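You operate a simulated robot arm through the tools that you are given. There is no shell and no other tool. Be economical: measure what you need, move in short steps, check, and stop when the job is done.

You are at the controls of a simulated robot arm. One attempt, no reset.

Task
Fetch the dip basket and stand it on the beige board holder.

The check looks at the end state, three seconds after you hand in, the way a careful person would. Anything else that was tipped, shoved, dropped, spilled or broken makes it a failure.

Robot
A 7-joint arm with a two-finger parallel gripper, fixed in place. Base frame: the origin is at the foot of the arm, x ahead of it, y to its left, z up; the work surface is at about z = 0. Readings come in m, degrees, newtons and seconds.
With the tool pointing down near the work surface it reaches from about 0.24 to 0.62 m from the base axis. Its first joint turns from -66.0 to 66.0 degrees. Payload 2.6 kg.
The TCP is the grasp point between the finger pads, 0.03 m short of the fingertips. In the tool frame z runs along the fingers and y along their closing line. Largest opening 0.094 m; finger width 0.028, thickness 0.01; the body of the gripper, 0.05 by 0.096 m, starts 0.055 m behind the TCP.
Orientation is that of the tool frame in the base frame, as [roll, pitch, yaw] about the fixed x, y, z axes, in that order (R = Rz(yaw) Ry(pitch) Rx(roll)). With the fingers straight down and closing along the base's y, the tool's x points along the base's -x, its y along +y and its z along -z.

Tools
- The arm moves only by the tool play_rows. Its argument "targets" is a list of rows, each an object of numbers (a shift or turn left out is 0, a gripper value left out holds the last): "x", "y", "z": the shift along the tool's x, y, z in m; "rx", "ry", "rz": the turn, a rotation vector about the tool's x, y, z in rad; "hand": the closure in counts, from 0 (fully open) to 255 (shut). In form: [{"x": .., "y": .., "z": .., "rx": .., "ry": .., "rz": .., "hand": ..}, ...]. A call has 1 to 8 rows; each row is the pose to reach, as a shift and turn from the pose commanded when the call began, along the tool's axes at that moment. Rows are played at 5 a second. More than 0.05 m and 8.6 degrees between two rows, or a gripper value outside its range, and nothing of the call is played. Where a pose cannot be reached the arm comes as near as it can. A force on the tool above 40 N (or 10 N above the force at the start of the call, whichever is more), or a blocked arm, ends the call early, and 0.2 s more pass. The fingers move at their own pace (about 0.072 m/s each) and stop on an object; they squeeze with about 28 N. The grip force told is the motor's: it shows also when the fingers shut on nothing. Time passes only in rows, and 0.2 s behind the last, so rows that repeat a pose let the fingers close. It gives the time, the measured TCP pose, the force on the tool (base axes), the opening and the grip force at its end, in the units of the frame above (readings bear some noise).
- Cameras (640 x 400 px; columns grow to the right, rows downward): "scene" is fixed at [0.0339, 0.4286, 0.5732]; the picture's right is [-0.81, -0.59, 0.00], its down [-0.29, 0.40, -0.87] and it looks along [0.51, -0.70, -0.50] (base axes); focal length 374 px, centre (320, 200). "wrist" rides on the gripper at [0.076, 0.014, -0.102] in the tool frame; the picture's right is [-0.18, 0.98, 0.00], its down [-0.75, -0.14, -0.64] and it looks along [-0.63, -0.12, 0.77] (tool axes); focal length 243 px, centre (320, 200). There is no depth. A picture from a camera that has moved, and an enlarged one, comes with that camera's place and axes in the base frame and with its lens.
- grab_frame(camera): a new picture of that camera. No time passes.
- zoom(camera, box): a new picture of the part [left, top, right, bottom] of that camera's present view, enlarged. No time passes.
- close_job(): hands the job in; it is judged then, once.

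Go step by step. Nothing tells you positions but the pictures and the camera data: compare them with the known pose of the tool, close in by small moves and look again before you grip or let go. The budget is 90 turns and 36 pictures, counting those below and the enlarged ones. Unless the task says otherwise, let go and move clear before handing in, and close with one line.

The tools are called after "Emit:" by a JSON object that holds its "op" and its "data". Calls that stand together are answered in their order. play_rows: Moves the arm, as the interface text tells. Its arguments: {"type":"object","properties":{"targets":{"type":"array"}},"required":["targets"]} The other tools are called the same way: grab_frame (camera) takes a picture; zoom (camera, box) takes an enlarged picture of a part of a camera's view; close_job () hands the job in.

At the start:

```text
time: 0.0
tcp_pos: [0.369, -0.0569, 0.2579]
orientation: [179.9, 0.0, 180.0]
wrist_force: [0.3, 0.4, -0.4]
width: 0.094
gripper_force: 0.1
```

scene: 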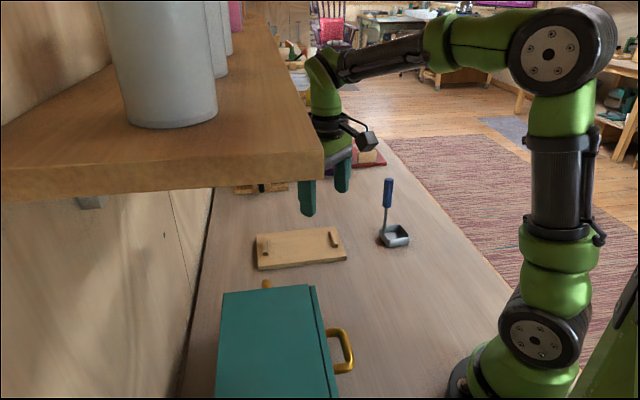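
wrist: 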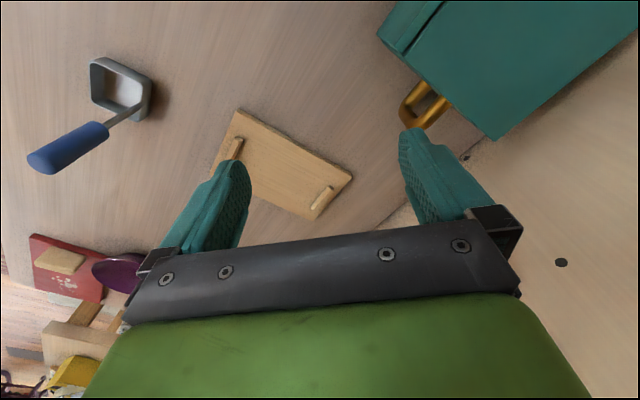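

The grey basket with an upright blue handle looks to be near (0.35, -0.33), and the beige board near (0.52, -0.15). I'll zoom in on both.

Emit:
{"op": "zoom", "data": {"camera": "scene", "box": [230, 160, 430, 285]}}

Emit:
{"op": "zoom", "data": {"camera": "wrist", "box": [0, 30, 380, 268]}}

```text
3.20 times, centred on (330, 222) of scene
camera zoom: at [0.0339, 0.4286, 0.5732], right [-0.81, -0.59, 0.0], down [-0.29, 0.4, -0.87], along [0.51, -0.7, -0.5], focal length 1197 px, centre (288, 128)
```

zoom: 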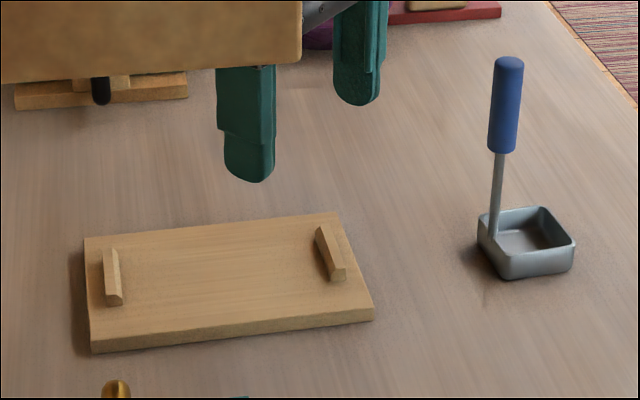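

```text
1.68 times, centred on (190, 149) of wrist
camera zoom: at [0.2935, -0.0417, 0.36], right [0.18, 0.98, 0.0], down [0.75, -0.14, 0.64], along [0.63, -0.12, -0.77], focal length 408 px, centre (538, 286)
```

zoom: 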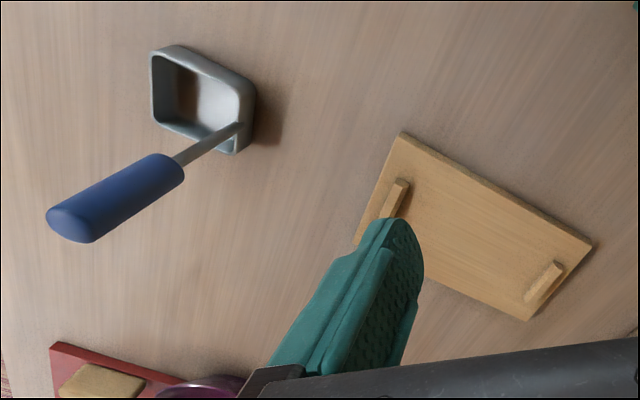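

The basket handle stands at about (0.361, -0.296), with the blue grip between z 0.10 and 0.18. The board centre is near (0.516, -0.147), with its long axis at 45°. I'll move above the handle and turn about 43°, so the closing line runs from the handle toward the basket centre.

Emit:
{"op": "play_rows", "data": {"targets": [{"x": 0.001, "y": -0.03, "rz": 0.094, "hand": 0}, {"x": 0.002, "y": -0.06, "rz": 0.188}, {"x": 0.003, "y": -0.09, "rz": 0.281}, {"x": 0.004, "y": -0.12, "rz": 0.375}, {"x": 0.005, "y": -0.15, "rz": 0.469}, {"x": 0.006, "y": -0.18, "rz": 0.563}, {"x": 0.007, "y": -0.21, "rz": 0.656}, {"x": 0.008, "y": -0.239, "rz": 0.75}]}}

Emit:
{"op": "grab_frame", "data": {"camera": "wrist"}}

Emit:
{"op": "grab_frame", "data": {"camera": "scene"}}

```text
time: 1.8
tcp_pos: [0.3616, -0.2962, 0.2583]
orientation: [179.9, 0.2, 137.0]
wrist_force: [0.2, -0.2, -1.0]
width: 0.0939
gripper_force: 0.0
```

```text
31 pictures are left
camera wrist: at [0.3154, -0.2325, 0.3599], right [0.81, 0.59, 0.0], down [0.45, -0.62, 0.64], along [0.38, -0.52, -0.77], focal length 243 px, centre (320, 200)
```

wrist: 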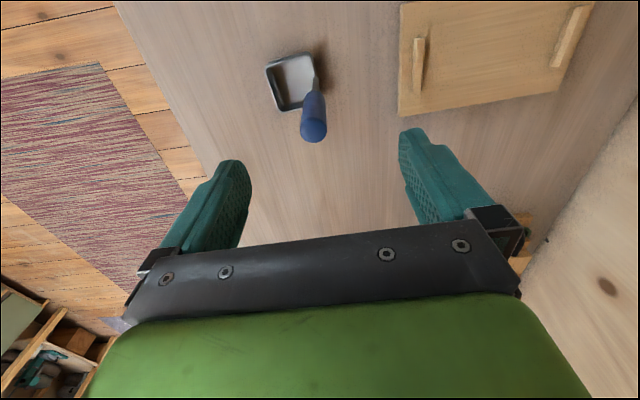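

```text
30 pictures are left
```

scene: 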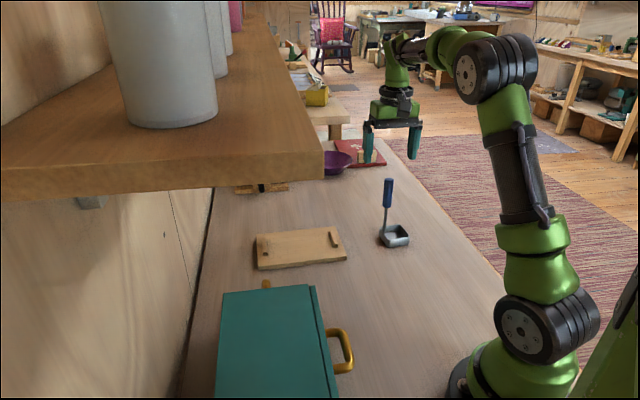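

The handle sits between the fingers, within a few millimetres of my estimate. I'll go down in part and check.

Emit:
{"op": "play_rows", "data": {"targets": [{"z": 0.025}, {"z": 0.05}, {"z": 0.07}, {"z": 0.085}]}}

Emit:
{"op": "grab_frame", "data": {"camera": "wrist"}}

Emit:
{"op": "zoom", "data": {"camera": "scene", "box": [310, 120, 470, 260]}}

```text
time: 2.8
tcp_pos: [0.3594, -0.2955, 0.1721]
orientation: [180.0, 0.0, 137.0]
wrist_force: [-0.2, -0.7, 0.7]
width: 0.0943
gripper_force: 0.1
```

```text
29 pictures are left
camera wrist: at [0.3153, -0.233, 0.2749], right [0.81, 0.59, 0.0], down [0.45, -0.62, 0.64], along [0.38, -0.52, -0.77], focal length 243 px, centre (320, 200)
```

wrist: 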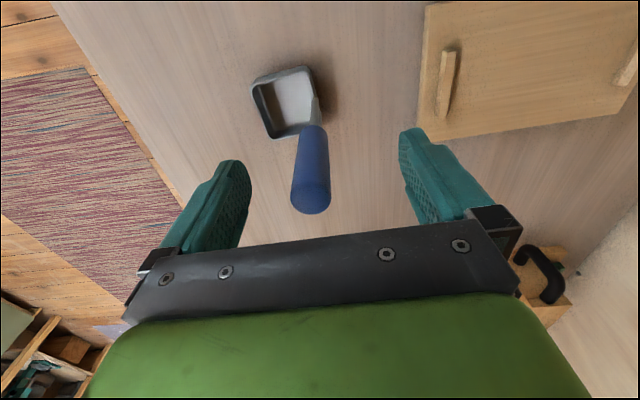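

```text
2.86 times, centred on (390, 190) of scene
camera zoom: at [0.0339, 0.4286, 0.5732], right [-0.81, -0.59, 0.0], down [-0.29, 0.4, -0.87], along [0.51, -0.7, -0.5], focal length 1069 px, centre (120, 229)
```

zoom: 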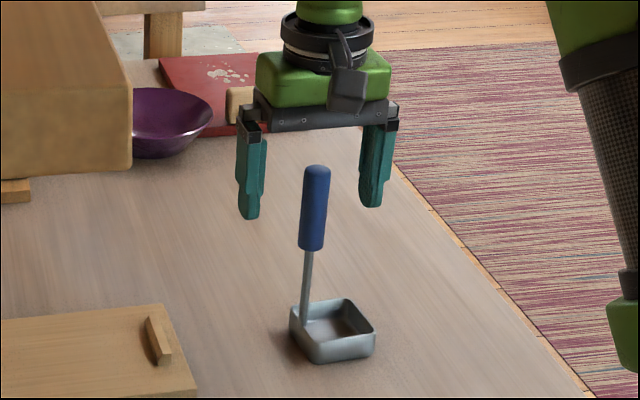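

The handle is aligned, offset about 4 mm along the closing line. I'll correct that, go down to z≈0.143, and look before gripping.

Emit:
{"op": "play_rows", "data": {"targets": [{"y": -0.004, "z": 0.01}, {"y": -0.004, "z": 0.02}, {"y": -0.004, "z": 0.028}, {"y": -0.004, "z": 0.028}]}}

Emit:
{"op": "grab_frame", "data": {"camera": "wrist"}}

Emit:
{"op": "zoom", "data": {"camera": "scene", "box": [310, 120, 470, 260]}}

```text
time: 3.8
tcp_pos: [0.357, -0.298, 0.1445]
orientation: [-180.0, 0.0, 137.2]
wrist_force: [0.1, 0.4, -0.5]
width: 0.0942
gripper_force: 0.0
```

```text
27 pictures are left
camera wrist: at [0.3126, -0.2355, 0.2466], right [0.8, 0.59, 0.0], down [0.46, -0.62, 0.64], along [0.38, -0.52, -0.77], focal length 243 px, centre (320, 200)
```

wrist: 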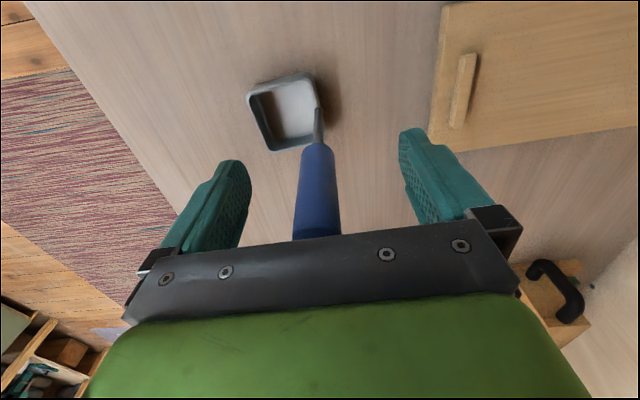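

```text
2.86 times, centred on (390, 190) of scene
camera zoom: at [0.0339, 0.4286, 0.5732], right [-0.81, -0.59, 0.0], down [-0.29, 0.4, -0.87], along [0.51, -0.7, -0.5], focal length 1069 px, centre (120, 229)
```

zoom: 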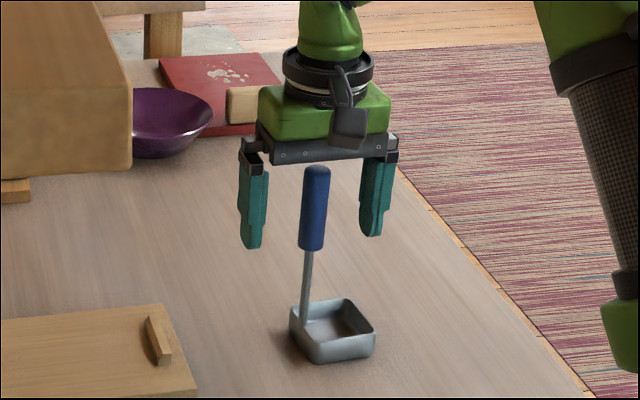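

The handle is centred and clear of the gripper body. Closing now.

Emit:
{"op": "play_rows", "data": {"targets": [{"hand": 120}, {"hand": 180}, {"hand": 255}, {"hand": 255}, {"hand": 255}, {"hand": 255}]}}

Emit:
{"op": "zoom", "data": {"camera": "scene", "box": [310, 120, 470, 260]}}

```text
time: 5.2
tcp_pos: [0.3583, -0.2991, 0.1441]
orientation: [-179.9, 0.0, 137.1]
wrist_force: [-0.6, -0.9, 0.9]
width: 0.0192
gripper_force: 28.4
```

```text
2.86 times, centred on (390, 190) of scene
camera zoom: at [0.0339, 0.4286, 0.5732], right [-0.81, -0.59, 0.0], down [-0.29, 0.4, -0.87], along [0.51, -0.7, -0.5], focal length 1069 px, centre (120, 229)
```

zoom: 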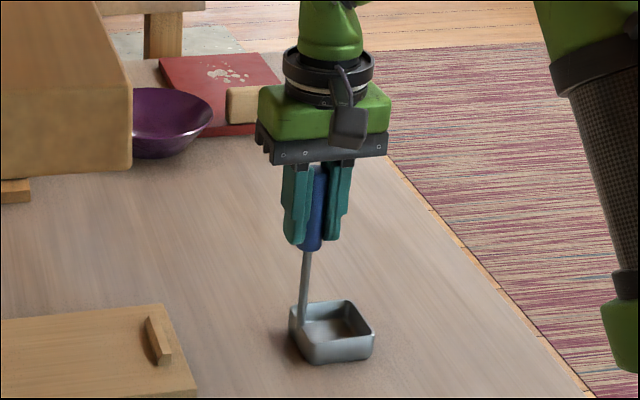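

Both pads hold the 19 mm handle. I'll lift straight up by 4 cm and check that the basket hangs level.

Emit:
{"op": "play_rows", "data": {"targets": [{"z": -0.01}, {"z": -0.02}, {"z": -0.03}, {"z": -0.04}, {"z": -0.045}]}}

Emit:
{"op": "grab_frame", "data": {"camera": "wrist"}}

Emit:
{"op": "zoom", "data": {"camera": "scene", "box": [230, 120, 430, 285]}}

```text
time: 6.4
tcp_pos: [0.3581, -0.2997, 0.1888]
orientation: [180.0, 0.1, 137.0]
wrist_force: [0.5, -0.2, -1.4]
width: 0.019
gripper_force: 27.3
```

```text
24 pictures are left
camera wrist: at [0.3126, -0.2353, 0.2917], right [0.8, 0.59, 0.0], down [0.46, -0.62, 0.64], along [0.38, -0.52, -0.77], focal length 243 px, centre (320, 200)
```

wrist: 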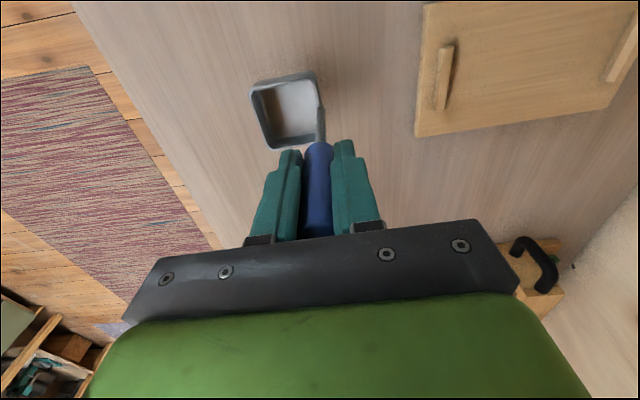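

```text
2.42 times, centred on (330, 202) of scene
camera zoom: at [0.0339, 0.4286, 0.5732], right [-0.81, -0.59, 0.0], down [-0.29, 0.4, -0.87], along [0.51, -0.7, -0.5], focal length 907 px, centre (296, 194)
```

zoom: 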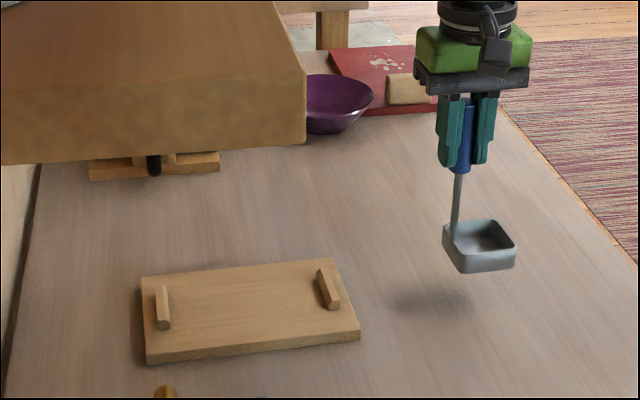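

The basket rose level and is now about 4.5 cm up. The board lies straight along the tool's +y, so I'll carry it part way, slightly lower to stay well under the shelf, and look.

Emit:
{"op": "play_rows", "data": {"targets": [{"y": 0.02, "z": 0.0}, {"y": 0.045, "z": 0.002}, {"y": 0.07, "z": 0.004}, {"y": 0.095, "z": 0.006}, {"y": 0.12, "z": 0.008, "x": -0.003}, {"y": 0.14, "z": 0.008, "x": -0.005}, {"y": 0.15, "z": 0.008, "x": -0.006}]}}

Emit:
{"op": "grab_frame", "data": {"camera": "scene"}}

Emit:
{"op": "grab_frame", "data": {"camera": "wrist"}}

```text
time: 8.0
tcp_pos: [0.4669, -0.1941, 0.1826]
orientation: [-180.0, 0.0, 137.1]
wrist_force: [-0.5, 0.2, -1.6]
width: 0.0189
gripper_force: 27.9
```

```text
22 pictures are left
```

scene: 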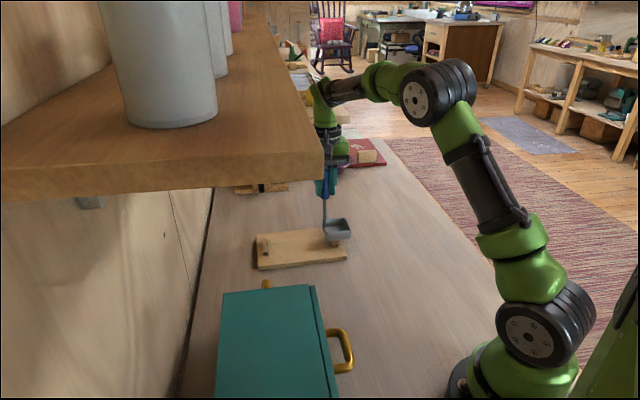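

```text
21 pictures are left
camera wrist: at [0.4203, -0.1302, 0.2839], right [0.8, 0.59, 0.0], down [0.46, -0.62, 0.64], along [0.38, -0.52, -0.77], focal length 243 px, centre (320, 200)
```

wrist: 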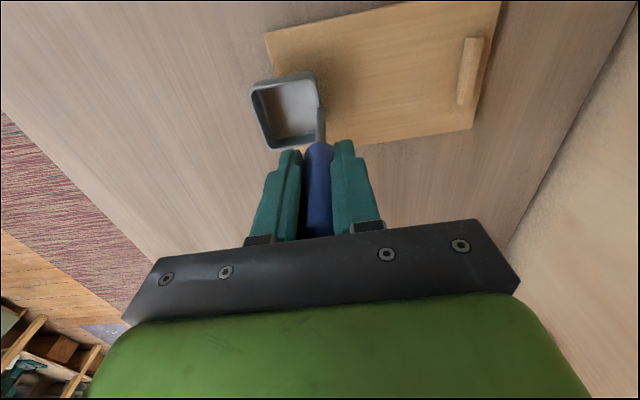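

The basket is over the near end of the board, the arm is well under the shelf, and everything is steady. I'll move the remaining 7.8 cm to the middle of the board.

Emit:
{"op": "play_rows", "data": {"targets": [{"y": 0.02}, {"y": 0.04}, {"y": 0.06}, {"y": 0.073, "x": -0.001}, {"y": 0.078, "x": -0.001}, {"y": 0.078, "x": -0.001}]}}

Emit:
{"op": "zoom", "data": {"camera": "scene", "box": [220, 150, 380, 290]}}

Emit:
{"op": "grab_frame", "data": {"camera": "wrist"}}

```text
time: 9.4
tcp_pos: [0.5188, -0.1357, 0.1814]
orientation: [180.0, 0.0, 137.0]
wrist_force: [0.0, 0.3, -2.0]
width: 0.0186
gripper_force: 28.4
```

```text
2.86 times, centred on (300, 220) of scene
camera zoom: at [0.0339, 0.4286, 0.5732], right [-0.81, -0.59, 0.0], down [-0.29, 0.4, -0.87], along [0.51, -0.7, -0.5], focal length 1069 px, centre (377, 143)
```

zoom: 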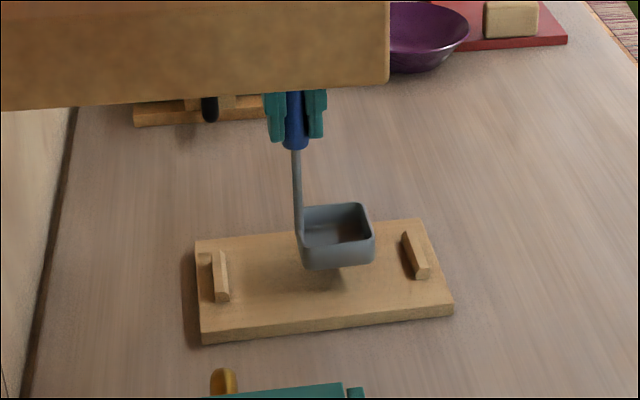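

```text
19 pictures are left
camera wrist: at [0.4736, -0.0731, 0.2841], right [0.8, 0.59, 0.0], down [0.46, -0.62, 0.64], along [0.38, -0.52, -0.77], focal length 243 px, centre (320, 200)
```

wrist: 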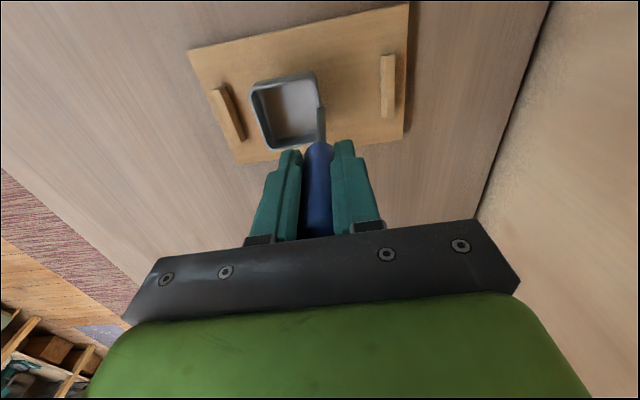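

The basket is over the board midway between the rails, with about 4 cm of room on each side. I'll lower it gently in small steps.

Emit:
{"op": "play_rows", "data": {"targets": [{"z": 0.006}, {"z": 0.012}, {"z": 0.016}, {"z": 0.019}, {"z": 0.019}]}}

Emit:
{"op": "zoom", "data": {"camera": "scene", "box": [250, 180, 350, 280]}}

```text
time: 10.6
tcp_pos: [0.5193, -0.137, 0.1615]
orientation: [180.0, 0.0, 137.1]
wrist_force: [0.6, 0.0, -1.0]
width: 0.0189
gripper_force: 28.2
```

```text
4.00 times, centred on (300, 230) of scene
camera zoom: at [0.0339, 0.4286, 0.5732], right [-0.81, -0.59, 0.0], down [-0.29, 0.4, -0.87], along [0.51, -0.7, -0.5], focal length 1496 px, centre (400, 80)
```

zoom: 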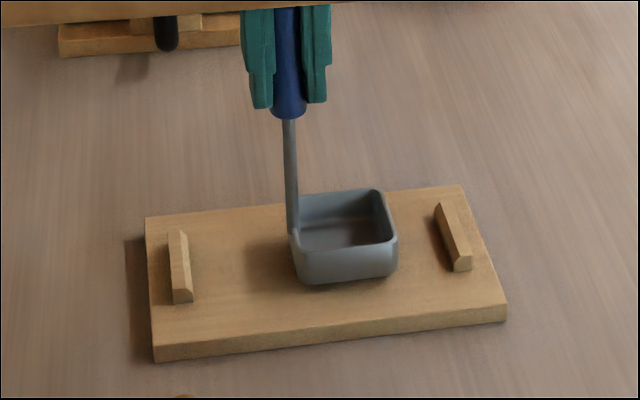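

The basket is just above the board. I'll take the last few millimetres in small steps and watch the force.

Emit:
{"op": "play_rows", "data": {"targets": [{"z": 0.001}, {"z": 0.002}, {"z": 0.003}, {"z": 0.003}]}}

```text
time: 11.6
tcp_pos: [0.5191, -0.1353, 0.1595]
orientation: [180.0, 0.0, 137.0]
wrist_force: [0.8, 0.8, -1.5]
width: 0.0187
gripper_force: 27.9
```

Emit:
{"op": "play_rows", "data": {"targets": [{"z": 0.001}, {"z": 0.002}, {"z": 0.002}]}}

Emit:
{"op": "zoom", "data": {"camera": "scene", "box": [250, 180, 350, 280]}}

```text
time: 12.4
tcp_pos: [0.5198, -0.136, 0.1587]
orientation: [179.9, 0.0, 137.1]
wrist_force: [-1.8, 0.1, 5.9]
width: 0.0189
gripper_force: 28.0
```

```text
4.00 times, centred on (300, 230) of scene
camera zoom: at [0.0338, 0.4286, 0.5732], right [-0.81, -0.59, 0.0], down [-0.29, 0.4, -0.87], along [0.51, -0.7, -0.5], focal length 1496 px, centre (400, 80)
```

zoom: 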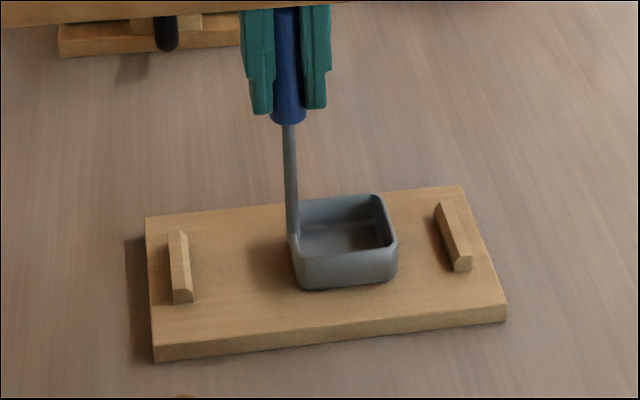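

Contact is confirmed: the force rose by about 7 N and the basket sits flat between the rails. I'll open gently.

Emit:
{"op": "play_rows", "data": {"targets": [{"z": -0.001, "hand": 255}, {"z": -0.001, "hand": 190}, {"z": -0.001, "hand": 160}, {"z": -0.001, "hand": 110}, {"z": -0.001, "hand": 80}, {"z": -0.001, "hand": 80}]}}

Emit:
{"op": "zoom", "data": {"camera": "scene", "box": [250, 180, 350, 280]}}

Emit:
{"op": "grab_frame", "data": {"camera": "wrist"}}

```text
time: 13.8
tcp_pos: [0.5194, -0.1372, 0.1599]
orientation: [-180.0, 0.0, 137.0]
wrist_force: [-0.1, 0.6, -0.6]
width: 0.0645
gripper_force: 0.1
```

```text
4.00 times, centred on (300, 230) of scene
camera zoom: at [0.0339, 0.4286, 0.5732], right [-0.81, -0.59, 0.0], down [-0.29, 0.4, -0.87], along [0.51, -0.7, -0.5], focal length 1496 px, centre (400, 80)
```

zoom: 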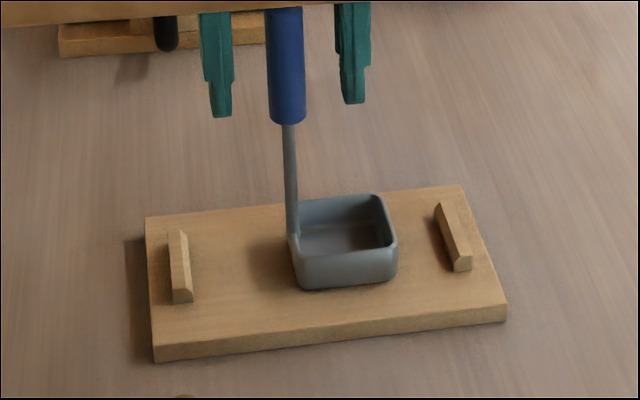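

```text
15 pictures are left
camera wrist: at [0.4734, -0.0732, 0.2615], right [0.8, 0.59, 0.0], down [0.46, -0.62, 0.64], along [0.38, -0.52, -0.77], focal length 243 px, centre (320, 200)
```

wrist: 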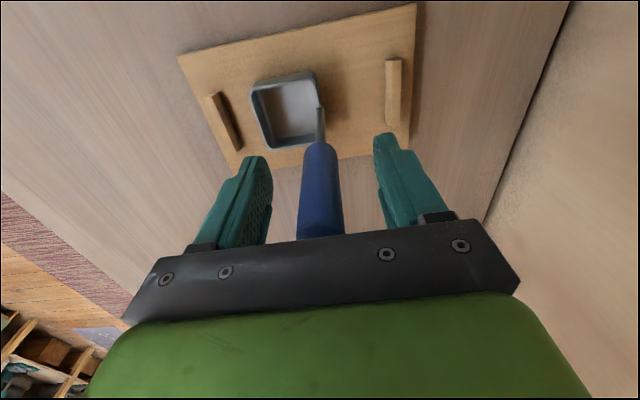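

The basket stands on its own. Going straight up could bring the wrist near the shelf, so I'll slide out sideways along tool +x, since the fingers straddle the handle in y, and then back away from the wall.

Emit:
{"op": "play_rows", "data": {"targets": [{"x": 0.008}, {"x": 0.02}, {"x": 0.035}, {"x": 0.05}, {"x": 0.06}, {"x": 0.06}]}}

Emit:
{"op": "play_rows", "data": {"targets": [{"y": -0.03}, {"y": -0.06}, {"y": -0.09}, {"y": -0.12, "z": -0.02}, {"y": -0.14, "z": -0.05}, {"y": -0.14, "z": -0.08}]}}

Emit:
{"op": "grab_frame", "data": {"camera": "scene"}}

Emit:
{"op": "zoom", "data": {"camera": "scene", "box": [230, 150, 390, 290]}}

```text
time: 15.2
tcp_pos: [0.4758, -0.0968, 0.1587]
orientation: [-179.9, 0.0, 137.0]
wrist_force: [-0.4, -0.7, 0.6]
width: 0.0645
gripper_force: 0.0
```

```text
time: 16.6
tcp_pos: [0.3784, -0.199, 0.2383]
orientation: [179.9, 0.0, 137.0]
wrist_force: [-0.4, 0.2, 0.3]
width: 0.0646
gripper_force: 0.0
```

```text
14 pictures are left
```

scene: 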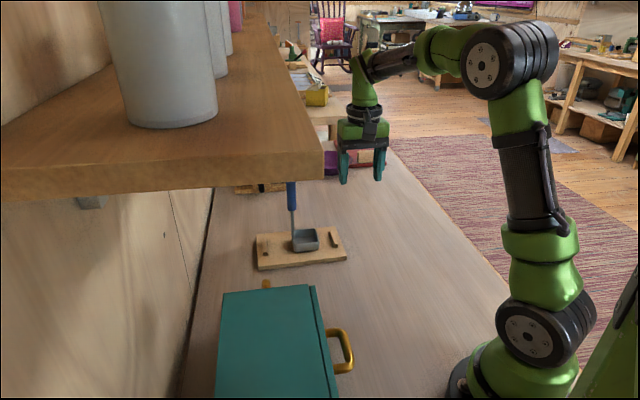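

```text
2.86 times, centred on (310, 220) of scene
camera zoom: at [0.0339, 0.4286, 0.5732], right [-0.81, -0.59, 0.0], down [-0.29, 0.4, -0.87], along [0.51, -0.7, -0.5], focal length 1069 px, centre (349, 143)
```

zoom: 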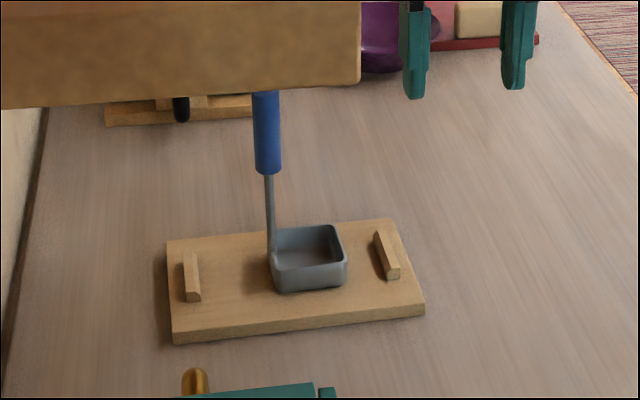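

The basket stands upright on the beige board between its rails, the arm is clear, and nothing else has moved.

Emit:
{"op": "close_job", "data": {}}

```text
The job is handed in.
```

The dip basket is standing upright on the beige board holder between its rails; the gripper let go and moved clear, and nothing else was disturbed.
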